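You operate a simulated robot arm through the tools that you are given. There is no shell and no other tool.

You run a simulated robot arm. Do the job below in one go: nothing can be reset, and whatever is moved stays where it is left.

JOB
Clear the tool cup off the slide, shut the guard and test-run the drill.
Fine: pull the slide out for it and leave it out; put the cup on the felt by the control box; run three seconds or more, then switch off.
Where things are to end (x, y in the base frame): tool cup within 60 mm of [660, -590].

Only the result counts: the job must be done as asked and must still hold three seconds after the hand-in. Knocking over, shifting, dropping, spilling or breaking anything else fails it.

ROBOT AND FRAMES
A 7-joint arm with a two-finger parallel gripper, fixed in place. Base frame: the origin is on the floor under the middle of its stand, x ahead of it, y to its left, z up. Lengths are in mm, angles in degrees, forces in N, time in s.
With the tool pointing down near the work surface it reaches from about 320 to 860 mm from the base axis. Its first joint turns from -143.0 to 143.0 degrees. Payload 3 kg.
The tool frame sits at the grasp point between the pads (the TCP): z along the fingers, y along the line on which they close. The tips reach 30 mm beyond it. Largest opening 94 mm; finger width 28, thickness 10; the body of the gripper, 50 by 96 mm, starts 55 mm behind the TCP.
Orientation is that of the tool frame in the base frame, as a unit quaternion [w, x, y, z]. With the fingers straight down and closing along the base's y, the tool's x points along the base's -x, its y along +y and its z along -z.

CONTROLS
- The arm moves only by the tool drive_tool. Its arguments are lists of equal length, an entry for each row: "xyz": the shift along the tool's x, y, z in units of 100 mm (1.0 is 100 mm), a list of three; "rot": the turn, a rotation vector about the tool's x, y, z in units of 180 degrees (1.0 is 180 degrees), a list of three; "grip": the closure, from 0 (fully open) to 1 (shut). In form: {"xyz": [[x, y, z], ...], "rot": [[ax, ay, az], ...], "grip": [grip, ...]}. A call has 1 to 20 rows; each row is the pose to reach, as a shift and turn from the pose commanded when the call began, along the tool's axes at that moment. A call with a number of a shift or a turn outside -1 to 1 is refused whole. A row lasts 0.2 s, in which the tool goes at most 50 mm and 8.6 degrees; a call with a longer step from one row to the next is refused whole, and so is a gripper value outside its range. Where a pose cannot be reached the arm comes as near as it can. A force on the tool above 40 N (or 10 N above the force at the start of the call, whichever is more), or a blocked arm, ends the call early, and 0.2 s more pass. Each finger travels about 72 mm/s and halts on what it meets, pressing with about 32 N; the grip force reading is that of the motor and also rises with nothing between the fingers. The clock runs only during rows and for 0.2 s after the last one: add rows that repeat a pose to give the fingers time. It gives the time, the measured TCP pose, the force on the tool (base axes), the opening and the grip force at its end, in the units of the frame above (readings bear some noise), with the torque about the TCP (base axes, N m) and any sound that the robot's microphone picked up, and new pictures: "pictures" is both (left out), scene, wrist or none.
- Cameras (640 x 400 px; columns grow to the right, rows downward): "scene" is fixed at [34.1, -646.8, 1503]; the picture's right is [0.46, -0.89, 0.00], its down [-0.53, -0.27, -0.80] and it looks along [0.72, 0.37, -0.60] (base axes); focal length 258 px, centre (320, 200). "wrist" rides on the gripper at [76, 14, -103] in the tool frame; the picture's right is [-0.18, 0.98, 0.00], its down [-0.75, -0.14, -0.64] and it looks along [-0.63, -0.12, 0.77] (tool axes); focal length 243 px, centre (320, 200). There is no depth. A picture from a camera that has moved, and an enlarged one, comes with that camera's place and axes in the base frame and with its lens. The place of the scene camera against the robot may be out by one fixed shift of up to 25 mm in any direction.
- enlarge(camera, box): a new picture of the part [left, top, right, bottom] of that camera's present view, enlarged. The clock stands still meanwhile.
- hand_in(): hands the job in; it is judged then, once.

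Places have to be worked out from the pictures, the camera data and where the tool is seen. Open the gripper and draw the arm clear of the work before you hand the job in, unless the task says otherwise.

The tools are called after "Emit:" by a JSON object that holds its "method" and its "body". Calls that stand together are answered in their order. drive_tool: Moves the arm, as the interface text tells. Its arguments: {"type":"object","properties":{"xyz":{"type":"array"},"rot":{"type":"array"},"grip":{"type":"array"},"pictures":{"type":"string","enum":["both","scene","wrist","none"]}},"required":["xyz","rot","grip"]} The other tools are called the same way: enlarge (camera, box) takes an enlarged picture of a part of a camera's view; hand_in () hands the job in.

At the start:

```text
time: 0.0
ee_pos: [440.4, -94.3, 1343.6]
tcp_rot: [0.0, 0.0, 1.0, 0.0]
contact_force: [0.3, 0.2, 0.4]
moment: [0.0, 0.0, -0.05]
grip_width: 94.2
gripper_force: 0.0
```

scene: 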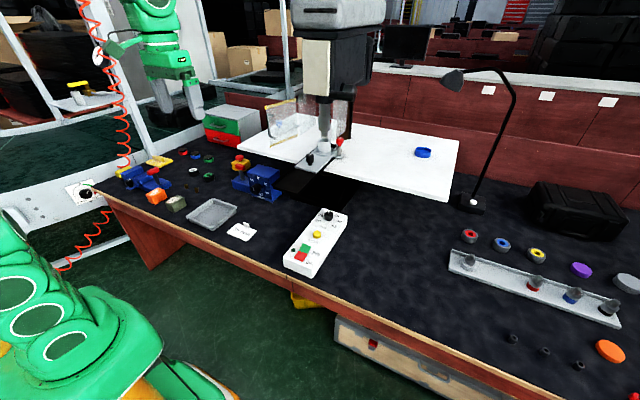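
wrist: 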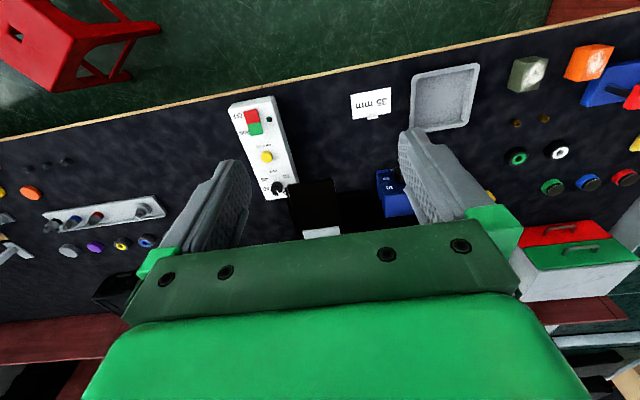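

I'll first look closely at the drill, the slide, the control box and the felt area before moving anything.

Emit:
{"method": "enlarge", "body": {"camera": "scene", "box": [230, 80, 390, 180]}}

Emit:
{"method": "enlarge", "body": {"camera": "scene", "box": [270, 190, 370, 290]}}

Emit:
{"method": "enlarge", "body": {"camera": "scene", "box": [110, 130, 270, 250]}}

Emit:
{"method": "enlarge", "body": {"camera": "wrist", "box": [200, 80, 420, 250]}}

```text
4.00 times, centred on (310, 130) of scene
camera zoom: at [34.1, -646.8, 1503.0], right [0.46, -0.89, 0.0], down [-0.53, -0.27, -0.8], along [0.72, 0.37, -0.6], focal length 1033 px, centre (360, 480)
```

zoom: 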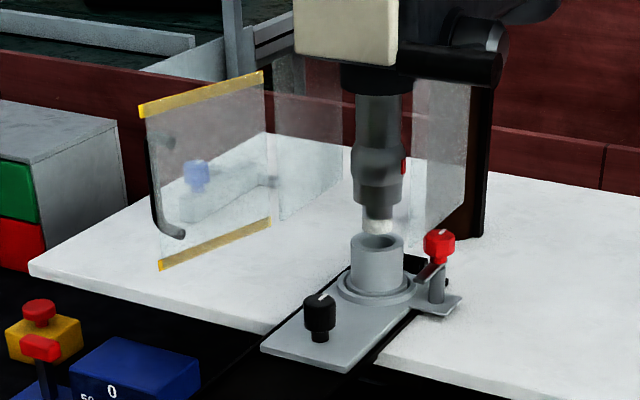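

```text
4.00 times, centred on (320, 240) of scene
camera zoom: at [34.1, -646.8, 1503.0], right [0.46, -0.89, 0.0], down [-0.53, -0.27, -0.8], along [0.72, 0.37, -0.6], focal length 1033 px, centre (320, 40)
```

zoom: 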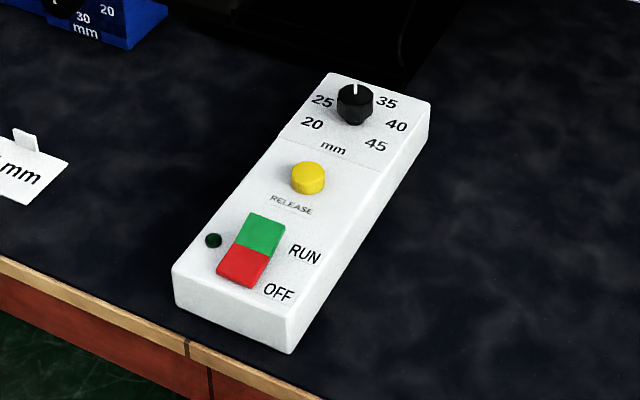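

```text
3.33 times, centred on (190, 190) of scene
camera zoom: at [34.1, -646.8, 1503.0], right [0.46, -0.89, 0.0], down [-0.53, -0.27, -0.8], along [0.72, 0.37, -0.6], focal length 861 px, centre (753, 233)
```

zoom: 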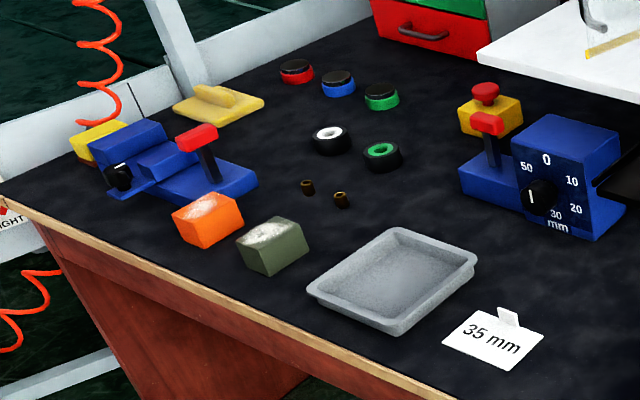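

```text
2.35 times, centred on (310, 165) of wrist
camera zoom: at [364.6, -80.5, 1445.6], right [0.18, 0.98, 0.0], down [0.75, -0.14, 0.64], along [0.63, -0.12, -0.77], focal length 571 px, centre (344, 282)
```

zoom: 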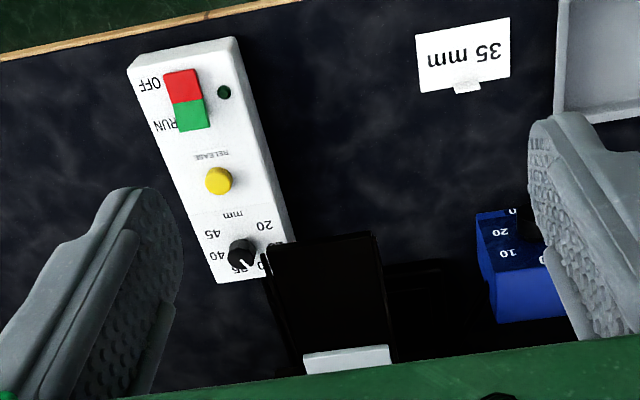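

The drill table looks raised above the bench. The slide front is roughly at (900, -130, 920), with the cup about 180 mm further back, out of reach for now. I'll move the arm forward and up a bit in free space to get a closer wrist view.

Emit:
{"method": "drive_tool", "body": {"xyz": [[-0.45, 0, 0], [-0.9, 0, 0], [-1.0, -0.2, 0]], "rot": [[0, 0, 0], [0, 0, 0], [0, 0, 0]], "grip": [0, 0, 0], "pictures": "wrist"}}

```text
time: 0.8
ee_pos: [538.8, -113.2, 1343.6]
tcp_rot: [-0.001, 0.0, 1.0, 0.0]
contact_force: [1.0, 0.7, -0.5]
moment: [0.01, 0.01, 0.0]
grip_width: 93.9
gripper_force: 0.1
camera wrist: at [462.8, -100.0, 1445.8], right [0.18, 0.98, 0.0], down [0.75, -0.14, 0.64], along [0.63, -0.12, -0.77], focal length 243 px, centre (320, 200)
```

wrist: 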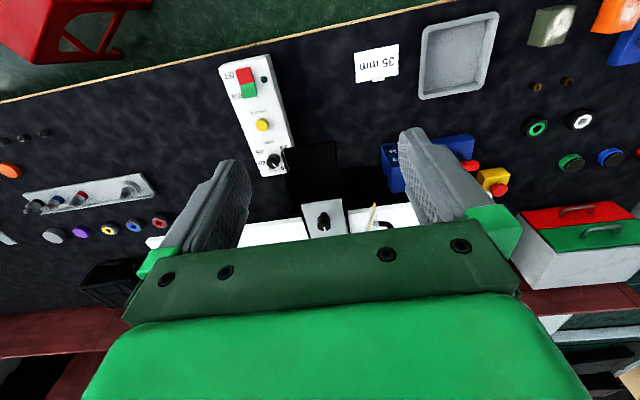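

The move was clean. The slide's black knob is coming into view between the fingers, so I'll go another 100 mm forward to see the drill area better.

Emit:
{"method": "drive_tool", "body": {"xyz": [[-0.45, 0, 0], [-0.9, 0, 0], [-1.0, 0, 0]], "rot": [[0, 0, 0], [0, 0, 0], [0, 0, 0]], "grip": [0, 0, 0], "pictures": "both"}}

Emit:
{"method": "enlarge", "body": {"camera": "wrist", "box": [220, 80, 440, 230]}}

```text
time: 1.6
ee_pos: [611.7, -105.1, 1316.5]
tcp_rot: [0.001, 0.0, 1.0, 0.0]
contact_force: [-0.8, 0.2, 0.7]
moment: [-0.04, 0.01, -0.02]
grip_width: 94.0
gripper_force: 0.1
out of reach, approached as far as the arm can: row 1, 2, 3
camera wrist: at [535.6, -92.3, 1419.2], right [0.18, 0.98, 0.0], down [0.75, -0.14, 0.64], along [0.63, -0.12, -0.77], focal length 243 px, centre (320, 200)
```

scene: 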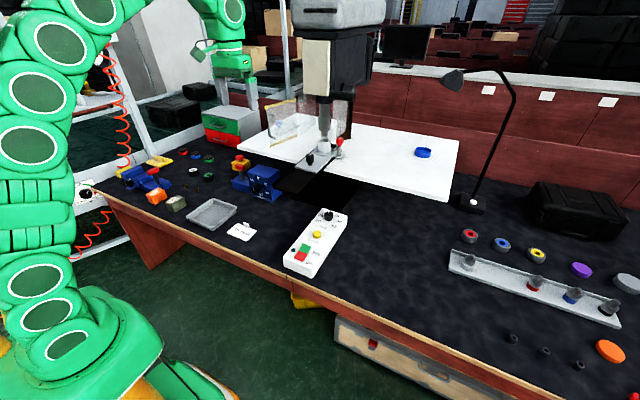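
wrist: 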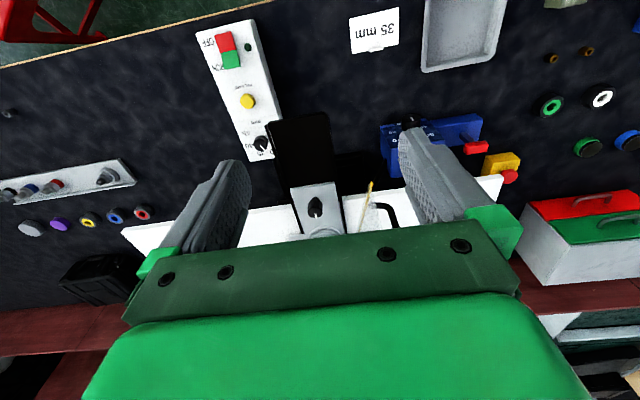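

```text
2.67 times, centred on (330, 155) of wrist
camera zoom: at [535.6, -92.3, 1419.2], right [0.18, 0.98, 0.0], down [0.75, -0.14, 0.64], along [0.63, -0.12, -0.77], focal length 647 px, centre (293, 320)
```

zoom: 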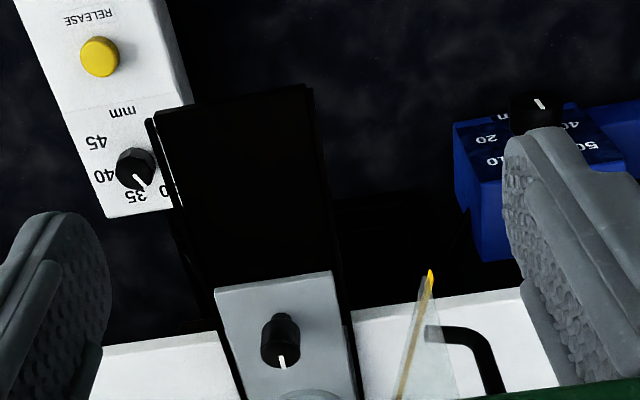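

The arm ran out of reach at that height. The slide is in a raised black bed at about z≈980, with its pull knob near (870, -165, 1010). I'll come back and down a little and tilt the tool forward so the wrist camera sees the drill without the gripper in the way.

Emit:
{"method": "drive_tool", "body": {"xyz": [[0.2, 0, 0.2], [0.4, 0, 0.5], [0.6, 0, 0.8], [0.8, 0, 1.0]], "rot": [[0, -0.042, 0], [0, -0.084, 0], [0, -0.126, 0], [0, -0.167, 0]], "grip": [0, 0, 0, 0], "pictures": "both"}}

Emit:
{"method": "enlarge", "body": {"camera": "wrist", "box": [200, 60, 460, 240]}}

```text
time: 2.6
ee_pos: [534.9, -104.8, 1218.3]
tcp_rot: [0.261, 0.0, 0.965, 0.0]
contact_force: [0.5, -0.1, 0.7]
moment: [-0.03, -0.01, 0.02]
grip_width: 94.0
gripper_force: 0.0
camera wrist: at [417.7, -91.3, 1267.9], right [0.16, 0.98, 0.09], down [0.33, -0.14, 0.93], along [0.93, -0.12, -0.34], focal length 243 px, centre (320, 200)
```

scene: 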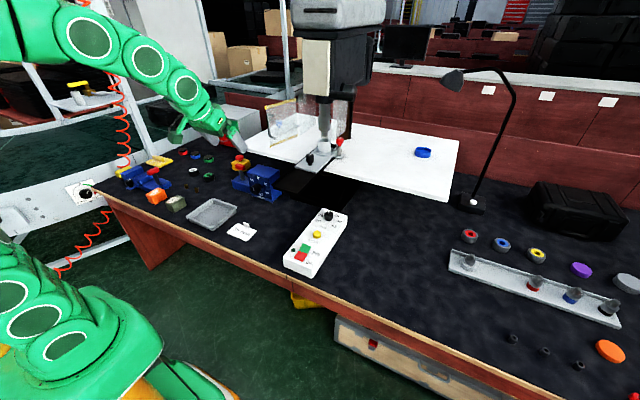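
wrist: 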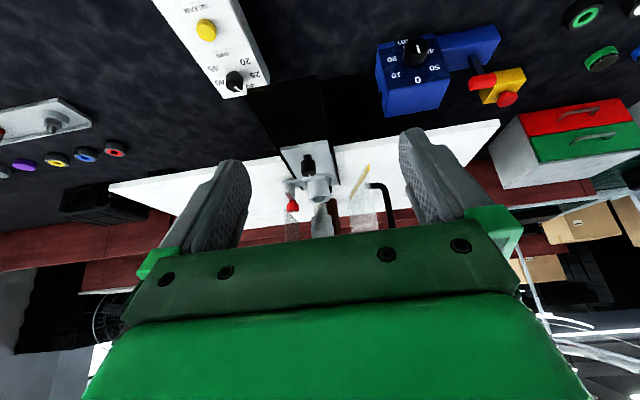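

```text
2.22 times, centred on (330, 150) of wrist
camera zoom: at [417.7, -91.3, 1267.9], right [0.16, 0.98, 0.09], down [0.33, -0.14, 0.93], along [0.93, -0.12, -0.34], focal length 539 px, centre (298, 311)
```

zoom: 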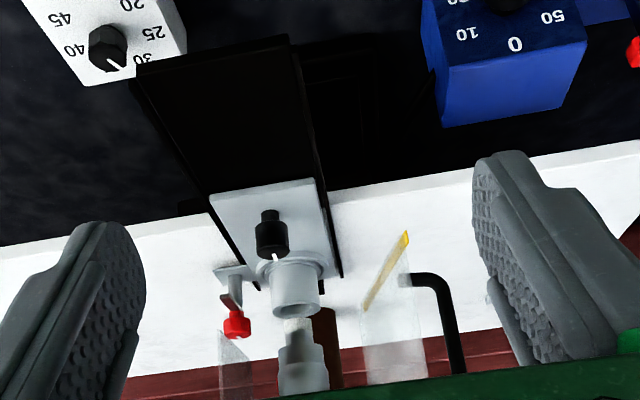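

The tilted view triangulates well:
- **Knob:** about (868, -167, 1025).
- **Cup:** about (1012, -167, 1024).
- **Open guard door:** hinge near (913, -90), free end near (766, -55), z about 1095–1245.

I'd rather have the wrist camera above the gripper when it is tilted forward, so I'll roll the tool about its own axis to test whether the flipped orientation is reachable.

Emit:
{"method": "drive_tool", "body": {"xyz": [[0, 0, 0], [0, 0, 0], [0, 0, 0], [0, 0, 0], [0, 0, 0], [0, 0, 0], [0, 0, 0], [0, 0, 0], [0, 0, 0], [0, 0, 0], [0, 0, 0], [0, 0, 0], [0, 0, 0], [0, 0, 0], [0, 0, 0], [0, 0, 0], [0, 0, 0], [0, 0, 0], [0, 0, 0], [0, 0, 0]], "rot": [[0, 0, 0.047], [0, 0, 0.094], [0, 0, 0.141], [0, 0, 0.188], [0, 0, 0.235], [0, 0, 0.282], [0, 0, 0.329], [0, 0, 0.376], [0, 0, 0.423], [0, 0, 0.47], [0, 0, 0.517], [0, 0, 0.564], [0, 0, 0.611], [0, 0, 0.658], [0, 0, 0.705], [0, 0, 0.752], [0, 0, 0.799], [0, 0, 0.846], [0, 0, 0.893], [0, 0, 0.94]], "grip": [0, 0, 0, 0, 0, 0, 0, 0, 0, 0, 0, 0, 0, 0, 0, 0, 0, 0, 0, 0], "pictures": "both"}}

```text
time: 6.8
ee_pos: [537.1, -105.3, 1218.0]
tcp_rot: [0.023, 0.962, 0.09, 0.258]
contact_force: [-0.3, -0.4, -0.3]
moment: [0.02, -0.01, -0.02]
grip_width: 93.9
gripper_force: 0.1
camera wrist: at [553.7, -106.2, 1344.1], right [0.0, -1.0, 0.0], down [-0.98, 0.0, 0.17], along [-0.17, 0.0, -0.98], focal length 243 px, centre (320, 200)
```

scene: 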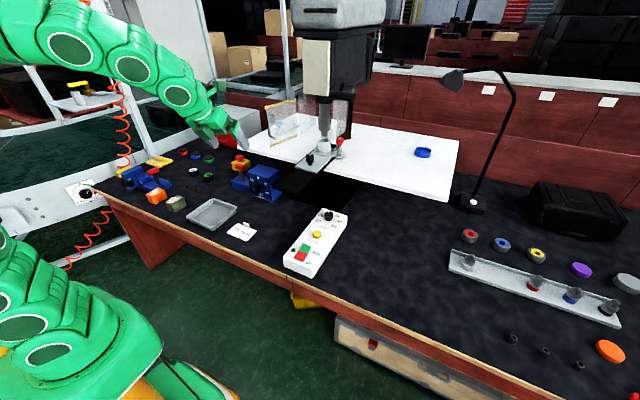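
wrist: 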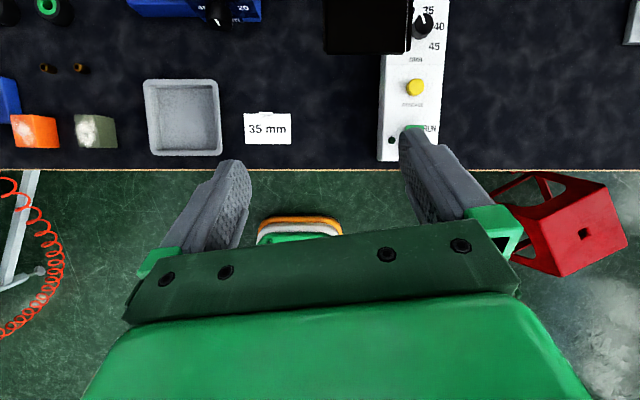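

The flip is reachable. I'll finish the last 11° of roll, and after that pitch the tool further forward so the camera above the gripper looks at the drill.

Emit:
{"method": "drive_tool", "body": {"xyz": [[0, 0, 0], [0, 0, 0]], "rot": [[0, 0, 0.03], [0, 0, 0.06]], "grip": [0, 0], "pictures": "none"}}

Emit:
{"method": "drive_tool", "body": {"xyz": [[0, 0, 0], [0, 0, 0], [0, 0, 0], [0, 0, 0], [0, 0, 0]], "rot": [[0, 0.044, 0], [0, 0.088, 0], [0, 0.132, 0], [0, 0.176, 0], [0, 0.222, 0]], "grip": [0, 0, 0, 0, 0], "pictures": "both"}}

Emit:
{"method": "enlarge", "body": {"camera": "wrist", "box": [180, 0, 460, 180]}}

```text
time: 7.4
ee_pos: [537.0, -106.3, 1217.7]
tcp_rot: [0.0, 0.966, -0.001, 0.26]
contact_force: [-0.1, 0.4, 0.4]
moment: [0.02, -0.01, 0.0]
grip_width: 94.0
gripper_force: 0.1
```

```text
time: 8.6
ee_pos: [540.2, -111.1, 1221.9]
tcp_rot: [0.008, 0.839, -0.006, 0.544]
contact_force: [1.0, -0.6, -0.7]
moment: [0.01, 0.03, -0.03]
grip_width: 94.0
gripper_force: 0.1
out of reach, approached as far as the arm can: row 5
camera wrist: at [478.5, -123.6, 1333.3], right [-0.09, -0.98, -0.16], down [-0.89, 0.15, -0.43], along [0.44, 0.1, -0.89], focal length 243 px, centre (320, 200)
```

scene: 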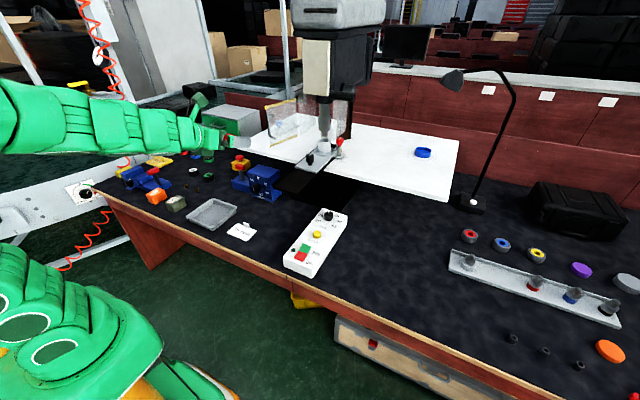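
wrist: 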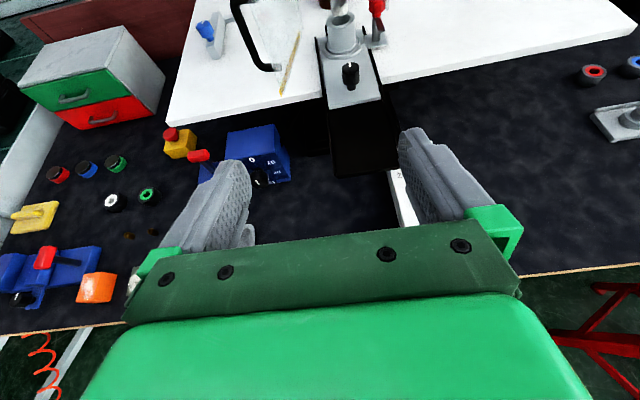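

```text
2.22 times, centred on (320, 90) of wrist
camera zoom: at [478.5, -123.6, 1333.3], right [-0.09, -0.98, -0.16], down [-0.89, 0.15, -0.43], along [0.44, 0.1, -0.89], focal length 539 px, centre (320, 444)
```

zoom: 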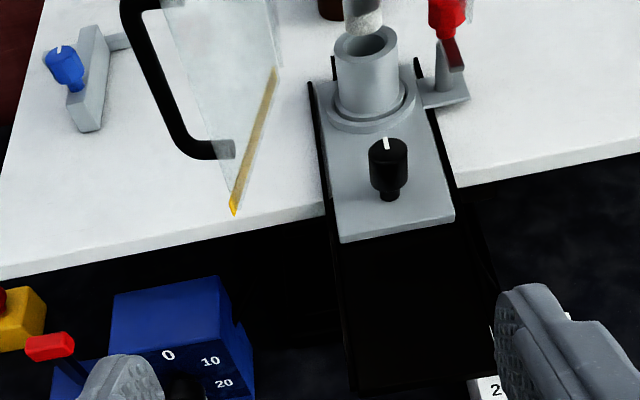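

Good overview: the cup sits on the slide, with a black knob at the slide front and a red-knobbed bracket beside its right edge. There is also a blue-knobbed bracket at the rear left of the white table. I'll move 100 mm forward to see the red latch and the slide more closely.

Emit:
{"method": "drive_tool", "body": {"xyz": [[0.17, 0, 0.47], [0.342, 0, 0.94], [0.342, 0, 0.94]], "rot": [[0, 0, 0], [0, 0, 0], [0, 0, 0]], "grip": [0, 0, 0], "pictures": "wrist"}}

Emit:
{"method": "enlarge", "body": {"camera": "wrist", "box": [260, 0, 420, 100]}}

Emit:
{"method": "enlarge", "body": {"camera": "wrist", "box": [130, 0, 320, 120]}}

```text
time: 9.4
ee_pos: [642.2, -112.3, 1213.4]
tcp_rot: [0.008, 0.839, -0.006, 0.544]
contact_force: [-1.2, 0.6, 0.1]
moment: [0.0, 0.0, 0.01]
grip_width: 94.0
gripper_force: 0.0
camera wrist: at [580.5, -124.6, 1324.5], right [-0.09, -0.98, -0.16], down [-0.89, 0.15, -0.42], along [0.44, 0.1, -0.89], focal length 243 px, centre (320, 200)
```

wrist: 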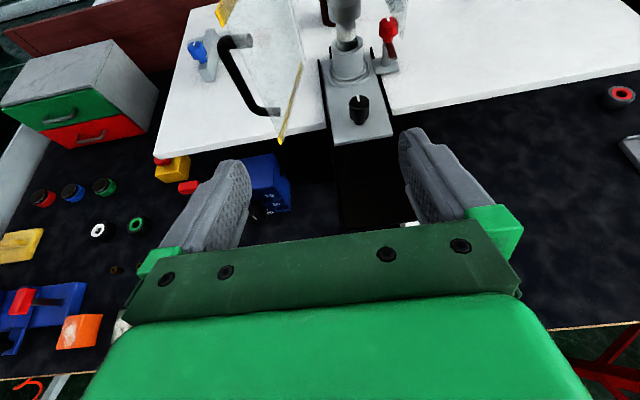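

```text
4.00 times, centred on (340, 50) of wrist
camera zoom: at [580.5, -124.6, 1324.5], right [-0.09, -0.98, -0.16], down [-0.89, 0.15, -0.42], along [0.44, 0.1, -0.89], focal length 970 px, centre (240, 800)
```

zoom: 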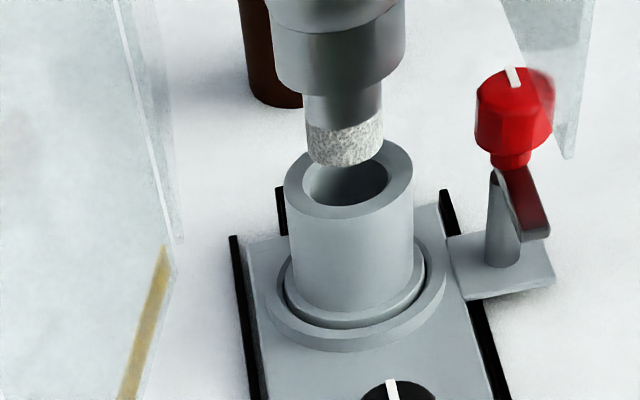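

```text
3.33 times, centred on (225, 60) of wrist
camera zoom: at [580.5, -124.6, 1324.5], right [-0.09, -0.98, -0.16], down [-0.89, 0.15, -0.42], along [0.44, 0.1, -0.89], focal length 809 px, centre (637, 667)
```

zoom: 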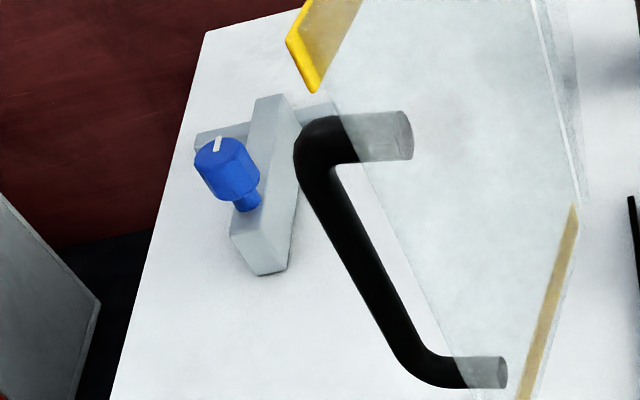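

The cup sits in a locating ring on the slide, the drill bit tip just clears its rim, and the lever bracket stands beside the slide. I'll now ease the tilt to about 50° and approach the black pull knob at about (870, -168, 1031).

Emit:
{"method": "drive_tool", "body": {"xyz": [[-0.1, 0.17, 0.32], [-0.2, 0.34, 0.64], [-0.3, 0.51, 0.95]], "rot": [[0, -0.03, 0], [0, -0.06, 0], [0, -0.089, 0]], "grip": [0, 0, 0], "pictures": "both"}}

```text
time: 10.2
ee_pos: [715.8, -165.8, 1147.3]
tcp_rot: [0.005, 0.907, -0.007, 0.421]
contact_force: [-0.1, -0.1, -0.7]
moment: [0.0, -0.06, 0.02]
grip_width: 94.0
gripper_force: 0.0
camera wrist: at [686.5, -180.0, 1271.3], right [-0.14, -0.98, -0.14], down [-0.97, 0.16, -0.16], along [0.18, 0.11, -0.98], focal length 243 px, centre (320, 200)
```

scene: 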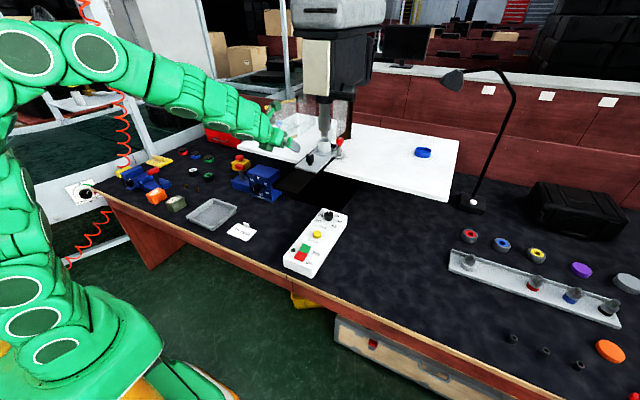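
wrist: 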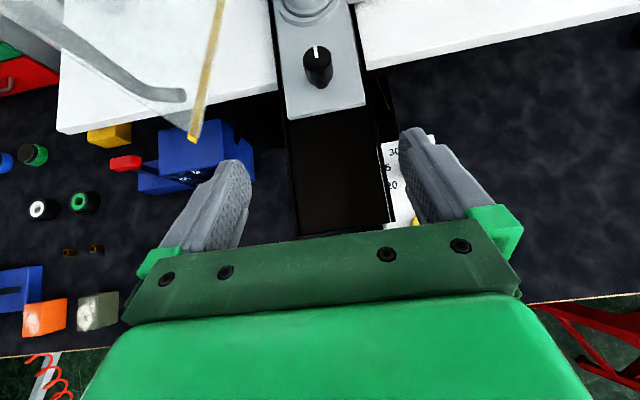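

The tilt is now 50° and the knob is straight ahead. I'll zoom in for a precise fix on it.

Emit:
{"method": "enlarge", "body": {"camera": "wrist", "box": [240, 0, 400, 100]}}

```text
4.00 times, centred on (320, 50) of wrist
camera zoom: at [686.5, -180.0, 1271.3], right [-0.14, -0.98, -0.14], down [-0.97, 0.16, -0.16], along [0.18, 0.11, -0.98], focal length 970 px, centre (320, 800)
```

zoom: 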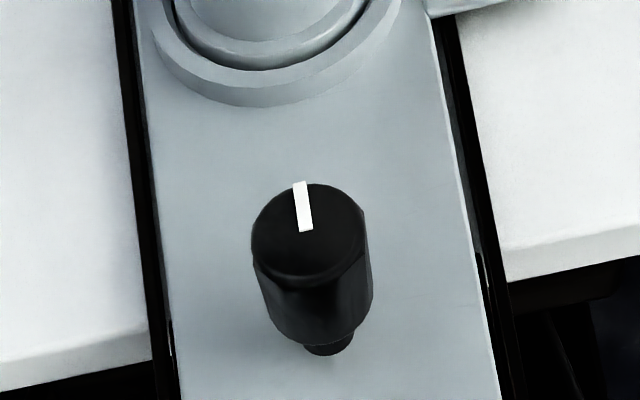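

The knob is about 31 mm wide, centred near (878, -171), with its cap at z≈1007–1038. I'll advance half the way along the tool axis and then re-check.

Emit:
{"method": "drive_tool", "body": {"xyz": [[0.03, 0.01, 0.4], [0.06, 0.02, 0.8], [0.07, 0.03, 1.0]], "rot": [[0, 0, 0], [0, 0, 0], [0, 0, 0]], "grip": [0, 0, 0], "pictures": "both"}}

Emit:
{"method": "enlarge", "body": {"camera": "wrist", "box": [200, 40, 440, 190]}}

Emit:
{"method": "enlarge", "body": {"camera": "scene", "box": [230, 80, 390, 180]}}

```text
time: 11.0
ee_pos: [794.1, -170.5, 1087.1]
tcp_rot: [0.007, 0.907, -0.007, 0.421]
contact_force: [0.2, -0.2, -0.7]
moment: [0.01, -0.02, -0.02]
grip_width: 94.0
gripper_force: 0.1
camera wrist: at [765.7, -184.3, 1211.0], right [-0.14, -0.98, -0.13], down [-0.97, 0.16, -0.16], along [0.18, 0.11, -0.98], focal length 243 px, centre (320, 200)
```

scene: 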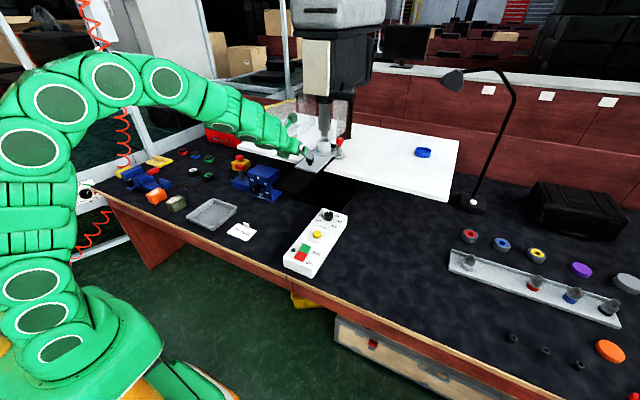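
wrist: 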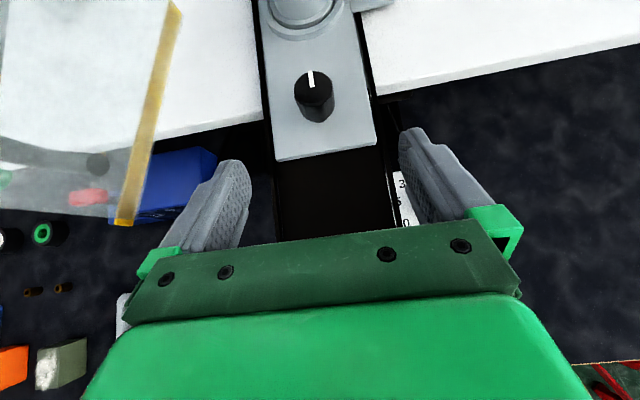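

```text
2.67 times, centred on (320, 115) of wrist
camera zoom: at [765.7, -184.3, 1211.0], right [-0.14, -0.98, -0.13], down [-0.97, 0.16, -0.16], along [0.18, 0.11, -0.98], focal length 647 px, centre (320, 427)
```

zoom: 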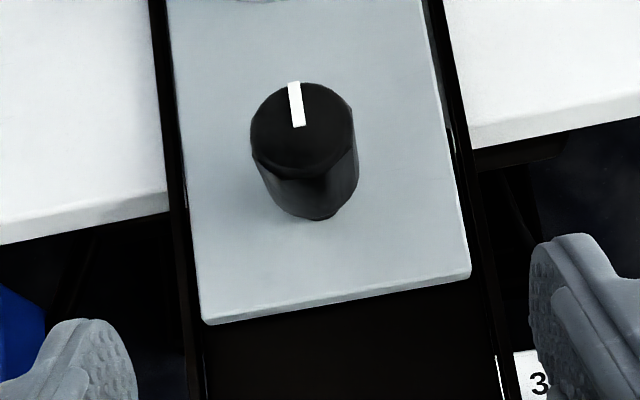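

```text
4.00 times, centred on (310, 130) of scene
camera zoom: at [34.1, -646.8, 1503.0], right [0.46, -0.89, 0.0], down [-0.53, -0.27, -0.8], along [0.72, 0.37, -0.6], focal length 1033 px, centre (360, 480)
```

zoom: 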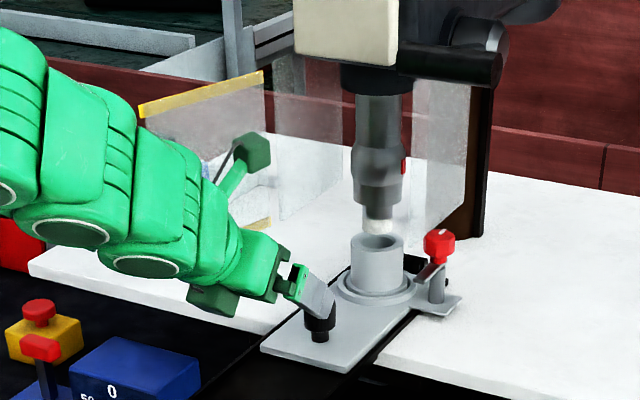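

The view is aligned: the knob is at about (884, -172) with its top near z 1037, midway between the open fingers. I'll advance the last ~99 mm so the pads straddle the cap, staying above the slide surface.

Emit:
{"method": "drive_tool", "body": {"xyz": [[0.06, 0, 0.35], [0.12, 0, 0.7], [0.165, 0, 0.98], [0.165, 0, 0.98]], "rot": [[0, 0, 0], [0, 0, 0], [0, 0, 0], [0, 0, 0]], "grip": [0, 0, 0, 0], "pictures": "both"}}

Emit:
{"method": "enlarge", "body": {"camera": "wrist", "box": [160, 80, 480, 280]}}

Emit:
{"method": "enlarge", "body": {"camera": "scene", "box": [270, 120, 350, 170]}}

```text
time: 12.0
ee_pos: [880.3, -172.1, 1038.5]
tcp_rot: [0.007, 0.907, -0.007, 0.421]
contact_force: [1.1, -0.3, -0.1]
moment: [0.01, -0.01, 0.0]
grip_width: 94.0
gripper_force: 0.1
camera wrist: at [851.0, -185.5, 1162.9], right [-0.14, -0.98, -0.13], down [-0.97, 0.16, -0.16], along [0.18, 0.11, -0.98], focal length 243 px, centre (320, 200)
```

scene: 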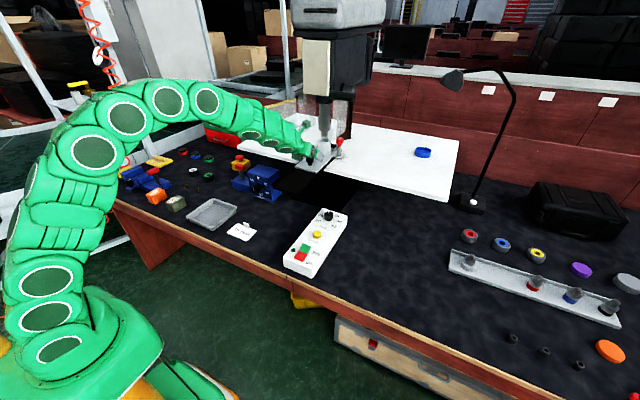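
wrist: 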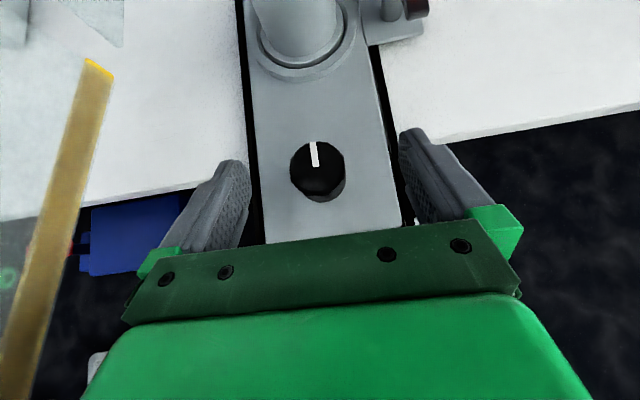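

```text
2.00 times, centred on (320, 180) of wrist
camera zoom: at [851.0, -185.5, 1162.9], right [-0.14, -0.98, -0.13], down [-0.97, 0.16, -0.16], along [0.18, 0.11, -0.98], focal length 485 px, centre (320, 240)
```

zoom: 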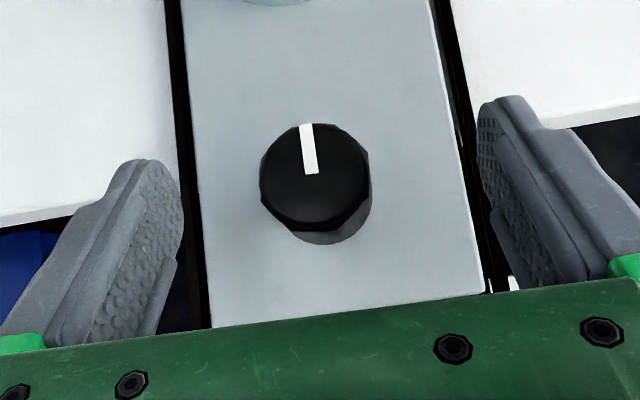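

```text
8.00 times, centred on (310, 145) of scene
camera zoom: at [34.1, -646.8, 1503.0], right [0.46, -0.89, 0.0], down [-0.53, -0.27, -0.8], along [0.72, 0.37, -0.6], focal length 2066 px, centre (400, 640)
```

zoom: 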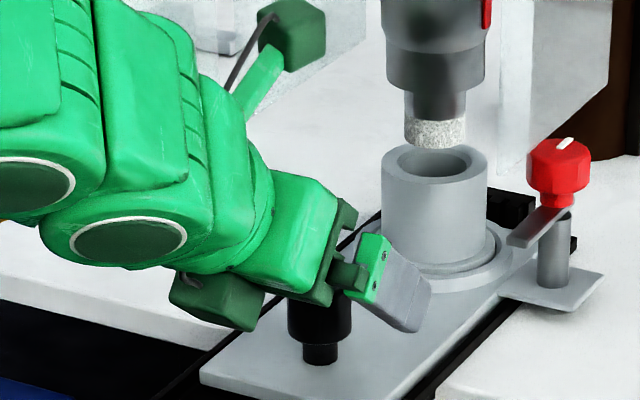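

Combining all the views, the knob top is at about (890, -172, 1033), so the fingers are still about 12 mm too high. I'll lower and advance slightly, then check.

Emit:
{"method": "drive_tool", "body": {"xyz": [[-0.057, 0, 0.126], [-0.057, 0, 0.126]], "rot": [[0, 0, 0], [0, 0, 0]], "grip": [0, 0], "pictures": "both"}}

Emit:
{"method": "enlarge", "body": {"camera": "scene", "box": [270, 120, 350, 170]}}

```text
time: 12.6
ee_pos: [884.9, -172.7, 1026.7]
tcp_rot: [0.007, 0.907, -0.007, 0.421]
contact_force: [-0.9, -0.5, -0.3]
moment: [0.0, 0.03, -0.01]
grip_width: 94.1
gripper_force: 0.0
camera wrist: at [856.9, -186.4, 1150.7], right [-0.14, -0.98, -0.13], down [-0.97, 0.16, -0.16], along [0.18, 0.11, -0.98], focal length 243 px, centre (320, 200)
```

scene: 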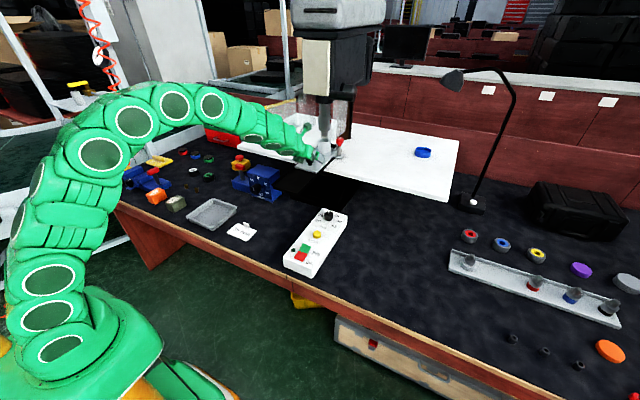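
wrist: 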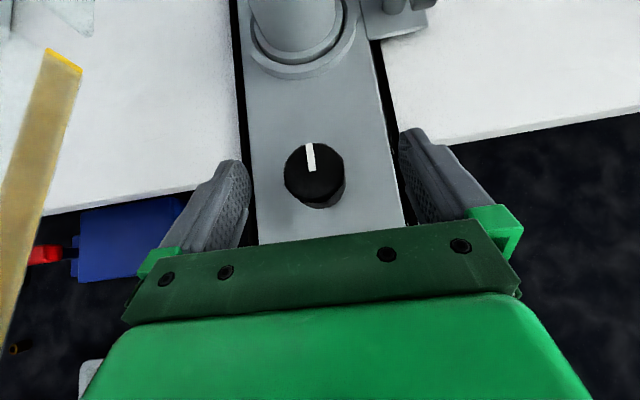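

```text
8.00 times, centred on (310, 145) of scene
camera zoom: at [34.1, -646.8, 1503.0], right [0.46, -0.89, 0.0], down [-0.53, -0.27, -0.8], along [0.72, 0.37, -0.6], focal length 2066 px, centre (400, 640)
```

zoom: 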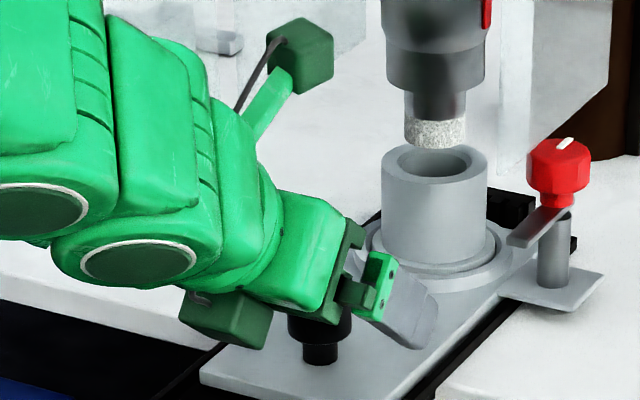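

The cap's middle now sits about 10 mm beyond the TCP and is centred between the pads. I'll close the gripper on the knob and read the opening.

Emit:
{"method": "drive_tool", "body": {"xyz": [[0, 0, 0], [0, 0, 0], [0, 0, 0], [0, 0, 0], [0, 0, 0]], "rot": [[0, 0, 0], [0, 0, 0], [0, 0, 0], [0, 0, 0], [0, 0, 0]], "grip": [0.3, 0.6, 1, 1, 1], "pictures": "wrist"}}

```text
time: 13.8
ee_pos: [884.2, -169.7, 1026.1]
tcp_rot: [0.007, 0.907, -0.006, 0.42]
contact_force: [-3.3, 37.8, 2.3]
moment: [1.76, 0.09, 0.37]
grip_width: 33.6
gripper_force: 44.9
camera wrist: at [857.2, -183.9, 1150.4], right [-0.13, -0.98, -0.13], down [-0.97, 0.15, -0.16], along [0.18, 0.11, -0.98], focal length 243 px, centre (320, 200)
```

wrist: 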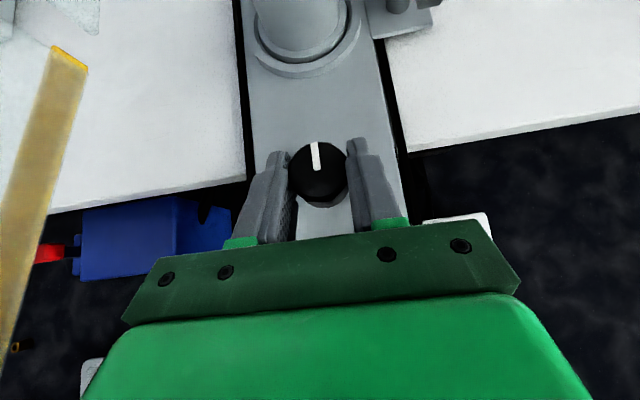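

The gripper has the knob (opening 33.6 mm), but with a side load because I'm about 3 mm off centre. I'll shift the command 3.5 mm toward +y to relieve it.

Emit:
{"method": "drive_tool", "body": {"xyz": [[0, -0.02, 0], [0, -0.035, 0]], "rot": [[0, 0, 0], [0, 0, 0]], "grip": [1, 1], "pictures": "none"}}

```text
time: 14.4
ee_pos: [884.9, -170.4, 1026.3]
tcp_rot: [0.008, 0.907, -0.007, 0.421]
contact_force: [-1.2, 22.1, 7.2]
moment: [1.38, 0.41, 0.42]
grip_width: 33.8
gripper_force: 45.0
```

The side load dropped from 38 to 22 N. I'll shift another 4 mm the same way.

Emit:
{"method": "drive_tool", "body": {"xyz": [[0, -0.02, 0], [0, -0.045, 0]], "rot": [[0, 0, 0], [0, 0, 0]], "grip": [1, 1], "pictures": "none"}}

```text
time: 15.0
ee_pos: [885.7, -168.6, 1026.1]
tcp_rot: [0.009, 0.907, -0.01, 0.422]
contact_force: [-8.4, -29.0, 8.0]
moment: [0.3, 0.71, -0.21]
grip_width: 33.4
gripper_force: 45.2
```

Slight overshoot (now -29 N). I'll go back 2.5 mm and then start a gentle short pull along -x.

Emit:
{"method": "drive_tool", "body": {"xyz": [[0, 0.025, 0], [0, 0.025, 0]], "rot": [[0, 0, 0], [0, 0, 0]], "grip": [1, 1], "pictures": "none"}}

```text
time: 15.7
ee_pos: [885.6, -170.8, 1027.7]
tcp_rot: [0.007, 0.907, -0.009, 0.421]
contact_force: [-7.1, -2.6, 0.3]
moment: [0.86, 0.41, 0.02]
grip_width: 33.2
gripper_force: 44.7
stopped in row 2: the force on the tool passed its limit at 41 N (the readings are from after the stop); the commanded pose is now the measured one
```

The forces are balanced now. I'll try a gentle 20 mm pull straight along -x and watch the force.

Emit:
{"method": "drive_tool", "body": {"xyz": [[-0.032, 0.001, -0.038], [-0.065, 0.002, -0.076], [-0.097, 0.003, -0.115], [-0.129, 0.003, -0.153]], "rot": [[0, 0, 0], [0, 0, 0], [0, 0, 0], [0, 0, 0]], "grip": [1, 1, 1, 1], "pictures": "wrist"}}

```text
time: 16.7
ee_pos: [865.9, -170.2, 1026.8]
tcp_rot: [0.009, 0.906, -0.009, 0.422]
contact_force: [1.3, -12.9, -1.4]
moment: [0.57, -0.69, -0.28]
grip_width: 33.6
gripper_force: 44.9
camera wrist: at [837.2, -183.2, 1150.3], right [-0.14, -0.98, -0.13], down [-0.97, 0.16, -0.16], along [0.18, 0.11, -0.98], focal length 243 px, centre (320, 200)
```

wrist: 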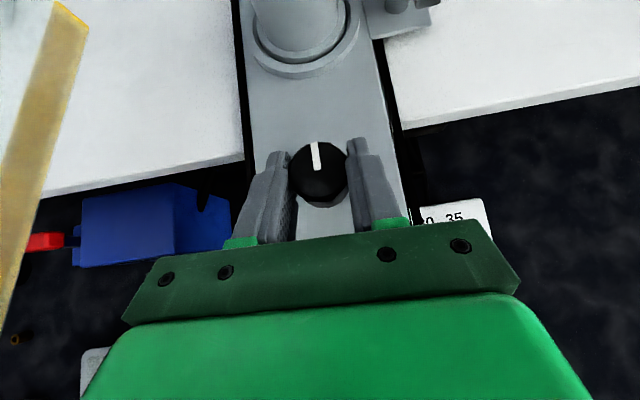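

The slide moves freely with the cup riding in its ring, and the red-knob bracket travels with it. I'll continue pulling smoothly by another 90 mm.

Emit:
{"method": "drive_tool", "body": {"xyz": [[-0.032, 0.005, -0.038], [-0.09, 0.01, -0.107], [-0.155, 0.014, -0.183], [-0.22, 0.016, -0.26], [-0.284, 0.018, -0.336], [-0.349, 0.02, -0.413], [-0.413, 0.021, -0.489], [-0.478, 0.022, -0.565], [-0.542, 0.024, -0.642], [-0.581, 0.025, -0.688]], "rot": [[0, 0, 0], [0, 0, 0], [0, 0, 0], [0, 0, 0], [0, 0, 0], [0, 0, 0], [0, 0, 0], [0, 0, 0], [0, 0, 0], [0, 0, 0]], "grip": [1, 1, 1, 1, 1, 1, 1, 1, 1, 1], "pictures": "both"}}

```text
time: 18.9
ee_pos: [776.5, -170.0, 1026.7]
tcp_rot: [0.007, 0.907, -0.007, 0.422]
contact_force: [1.6, 11.5, 21.9]
moment: [1.39, -0.41, 0.22]
grip_width: 33.4
gripper_force: 44.6
camera wrist: at [748.0, -183.6, 1150.1], right [-0.14, -0.98, -0.13], down [-0.97, 0.16, -0.16], along [0.18, 0.11, -0.98], focal length 243 px, centre (320, 200)
```

scene: 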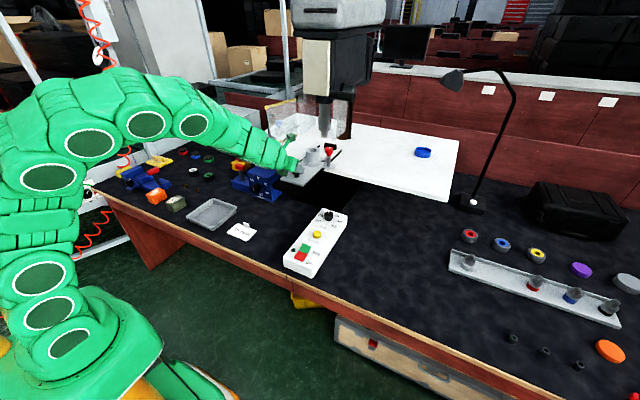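
wrist: 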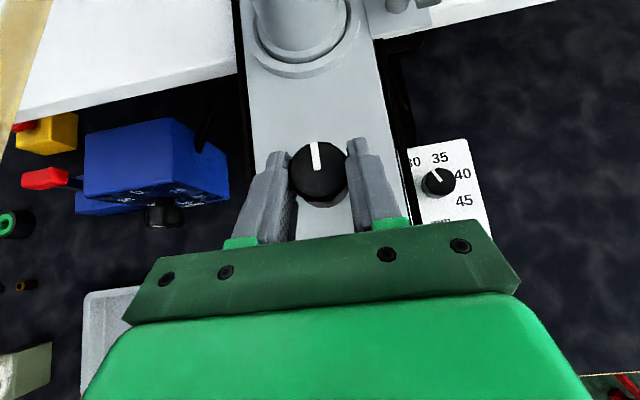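

That makes 109 mm pulled so far with no snags; there is a small downward bias to relieve. I'll continue slowly another 50 mm and watch for an end stop.

Emit:
{"method": "drive_tool", "body": {"xyz": [[-0.02, 0, -0.045], [-0.06, 0, -0.09], [-0.11, 0.002, -0.15], [-0.16, 0.003, -0.21], [-0.21, 0.005, -0.27], [-0.26, 0.006, -0.33], [-0.311, 0.008, -0.392]], "rot": [[0, 0, 0], [0, 0, 0], [0, 0, 0], [0, 0, 0], [0, 0, 0], [0, 0, 0], [0, 0, 0]], "grip": [1, 1, 1, 1, 1, 1, 1], "pictures": "both"}}

Emit:
{"method": "enlarge", "body": {"camera": "scene", "box": [230, 100, 390, 200]}}

```text
time: 20.5
ee_pos: [725.8, -169.7, 1027.3]
tcp_rot: [0.008, 0.907, -0.008, 0.421]
contact_force: [0.0, -2.1, -32.1]
moment: [0.81, 0.34, -0.26]
grip_width: 33.7
gripper_force: 45.2
camera wrist: at [696.4, -183.2, 1152.7], right [-0.14, -0.98, -0.13], down [-0.97, 0.16, -0.16], along [0.18, 0.11, -0.98], focal length 243 px, centre (320, 200)
```

scene: 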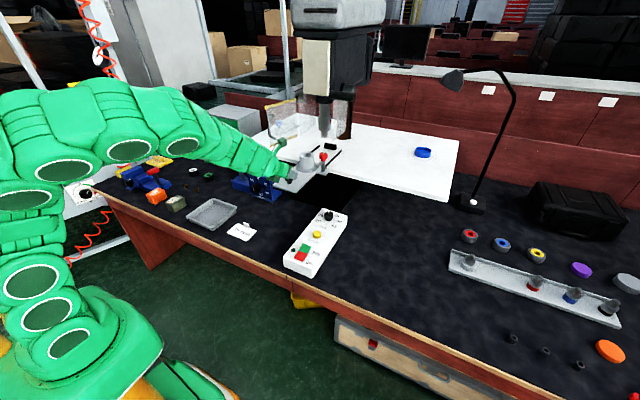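
wrist: 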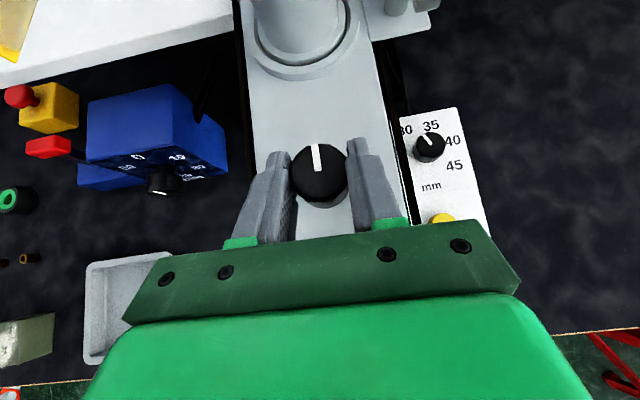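

```text
4.00 times, centred on (310, 150) of scene
camera zoom: at [34.1, -646.8, 1503.0], right [0.46, -0.89, 0.0], down [-0.53, -0.27, -0.8], along [0.72, 0.37, -0.6], focal length 1033 px, centre (360, 400)
```

zoom: 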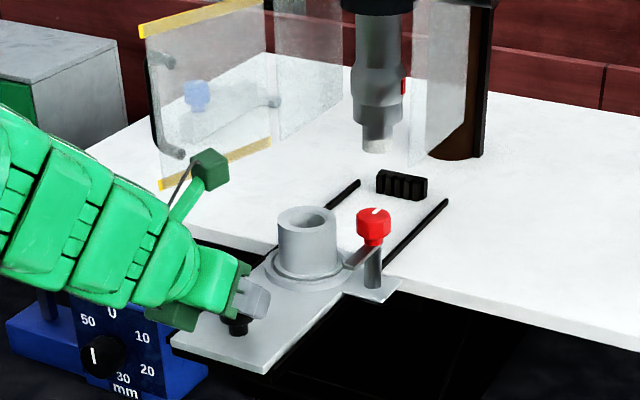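

The slide is out about 160 mm and still moving freely; the small upward bias (-32 N) needs relieving. I'll drop the command by about 1.5 mm and continue slowly to look for the end stop.

Emit:
{"method": "drive_tool", "body": {"xyz": [[-0.011, 0, 0.01], [-0.043, 0.001, -0.028], [-0.085, 0.002, -0.078], [-0.13, 0.003, -0.131], [-0.174, 0.004, -0.184], [-0.219, 0.005, -0.238], [-0.27, 0.006, -0.296]], "rot": [[0, 0, 0], [0, 0, 0], [0, 0, 0], [0, 0, 0], [0, 0, 0], [0, 0, 0], [0, 0, 0]], "grip": [1, 1, 1, 1, 1, 1, 1], "pictures": "both"}}

Emit:
{"method": "enlarge", "body": {"camera": "scene", "box": [230, 100, 390, 200]}}

```text
time: 22.1
ee_pos: [684.4, -169.7, 1026.2]
tcp_rot: [0.009, 0.907, -0.008, 0.422]
contact_force: [1.2, -15.2, 25.1]
moment: [0.59, -0.07, -0.31]
grip_width: 33.5
gripper_force: 45.0
camera wrist: at [655.5, -183.0, 1151.1], right [-0.14, -0.98, -0.13], down [-0.97, 0.16, -0.16], along [0.18, 0.11, -0.98], focal length 243 px, centre (320, 200)
```

scene: 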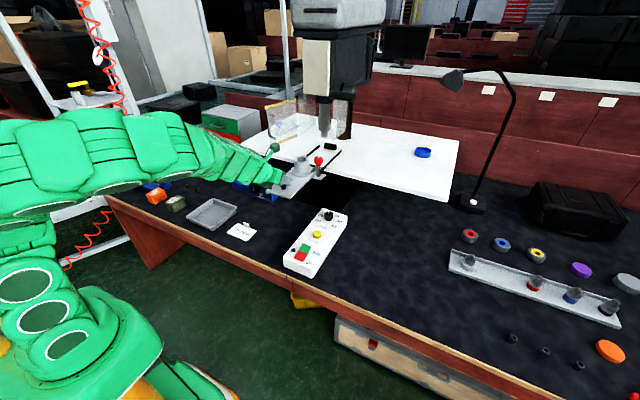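
wrist: 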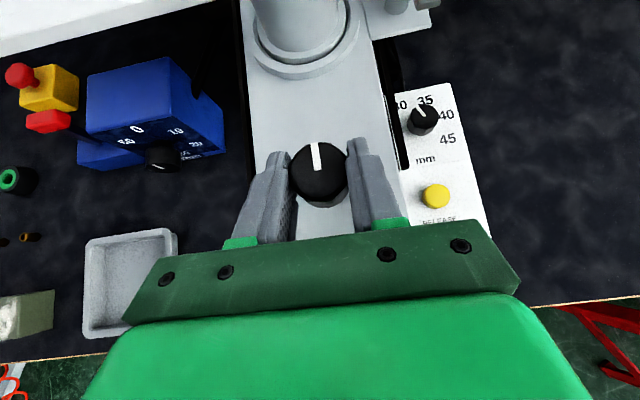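

```text
4.00 times, centred on (310, 150) of scene
camera zoom: at [34.1, -646.8, 1503.0], right [0.46, -0.89, 0.0], down [-0.53, -0.27, -0.8], along [0.72, 0.37, -0.6], focal length 1033 px, centre (360, 400)
```

zoom: 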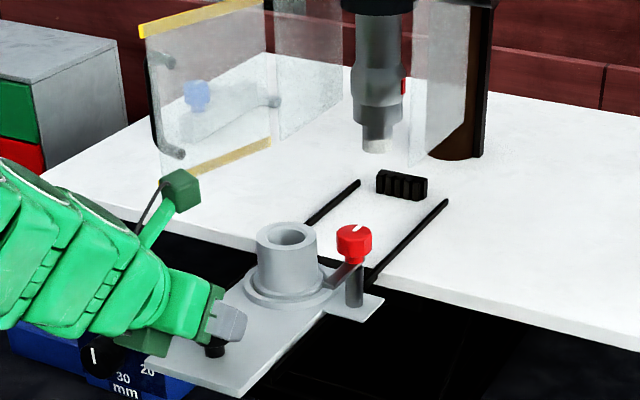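

It is out about 200 mm now and the cup should be near x≈811. I'll keep pulling gently in small steps to find the end stop, correcting the small side and vertical biases.

Emit:
{"method": "drive_tool", "body": {"xyz": [[-0.02, 0.012, -0.034], [-0.06, 0.013, -0.081], [-0.1, 0.014, -0.128], [-0.14, 0.015, -0.175], [-0.18, 0.016, -0.223], [-0.22, 0.017, -0.27], [-0.26, 0.018, -0.317]], "rot": [[0, 0, 0], [0, 0, 0], [0, 0, 0], [0, 0, 0], [0, 0, 0], [0, 0, 0], [0, 0, 0]], "grip": [1, 1, 1, 1, 1, 1, 1], "pictures": "both"}}

Emit:
{"method": "enlarge", "body": {"camera": "scene", "box": [230, 100, 390, 200]}}

```text
time: 23.7
ee_pos: [644.6, -169.9, 1026.1]
tcp_rot: [0.007, 0.907, -0.007, 0.422]
contact_force: [33.9, -2.9, -5.3]
moment: [0.19, -0.22, -0.09]
grip_width: 33.7
gripper_force: 44.6
camera wrist: at [616.7, -183.0, 1150.7], right [-0.14, -0.98, -0.13], down [-0.97, 0.16, -0.16], along [0.18, 0.11, -0.98], focal length 243 px, centre (320, 200)
```

scene: 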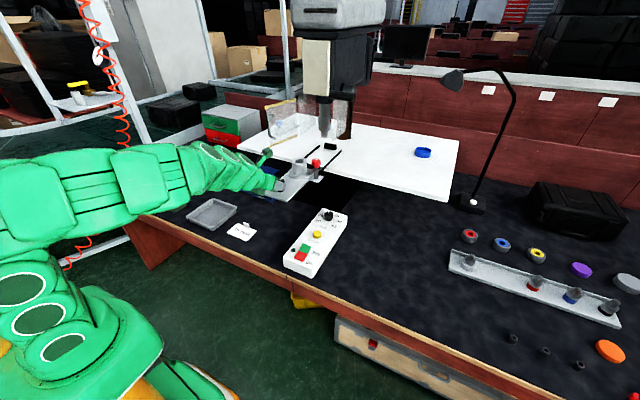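
wrist: 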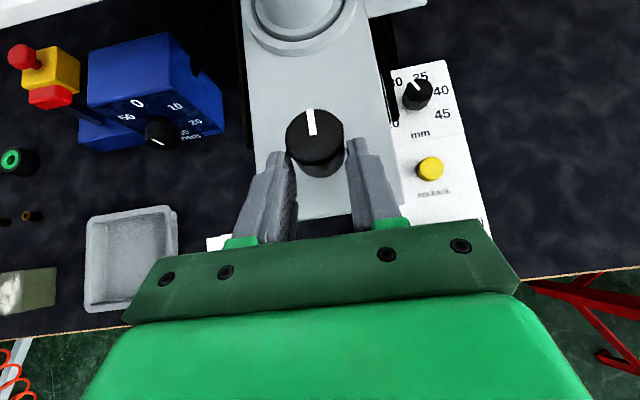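

```text
4.00 times, centred on (310, 150) of scene
camera zoom: at [34.1, -646.8, 1503.0], right [0.46, -0.89, 0.0], down [-0.53, -0.27, -0.8], along [0.72, 0.37, -0.6], focal length 1033 px, centre (360, 400)
```

zoom: 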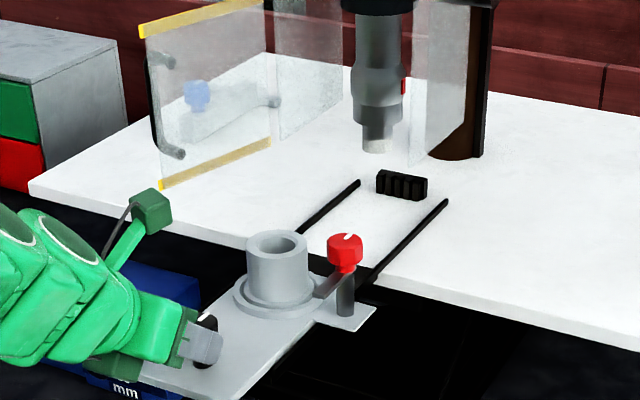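

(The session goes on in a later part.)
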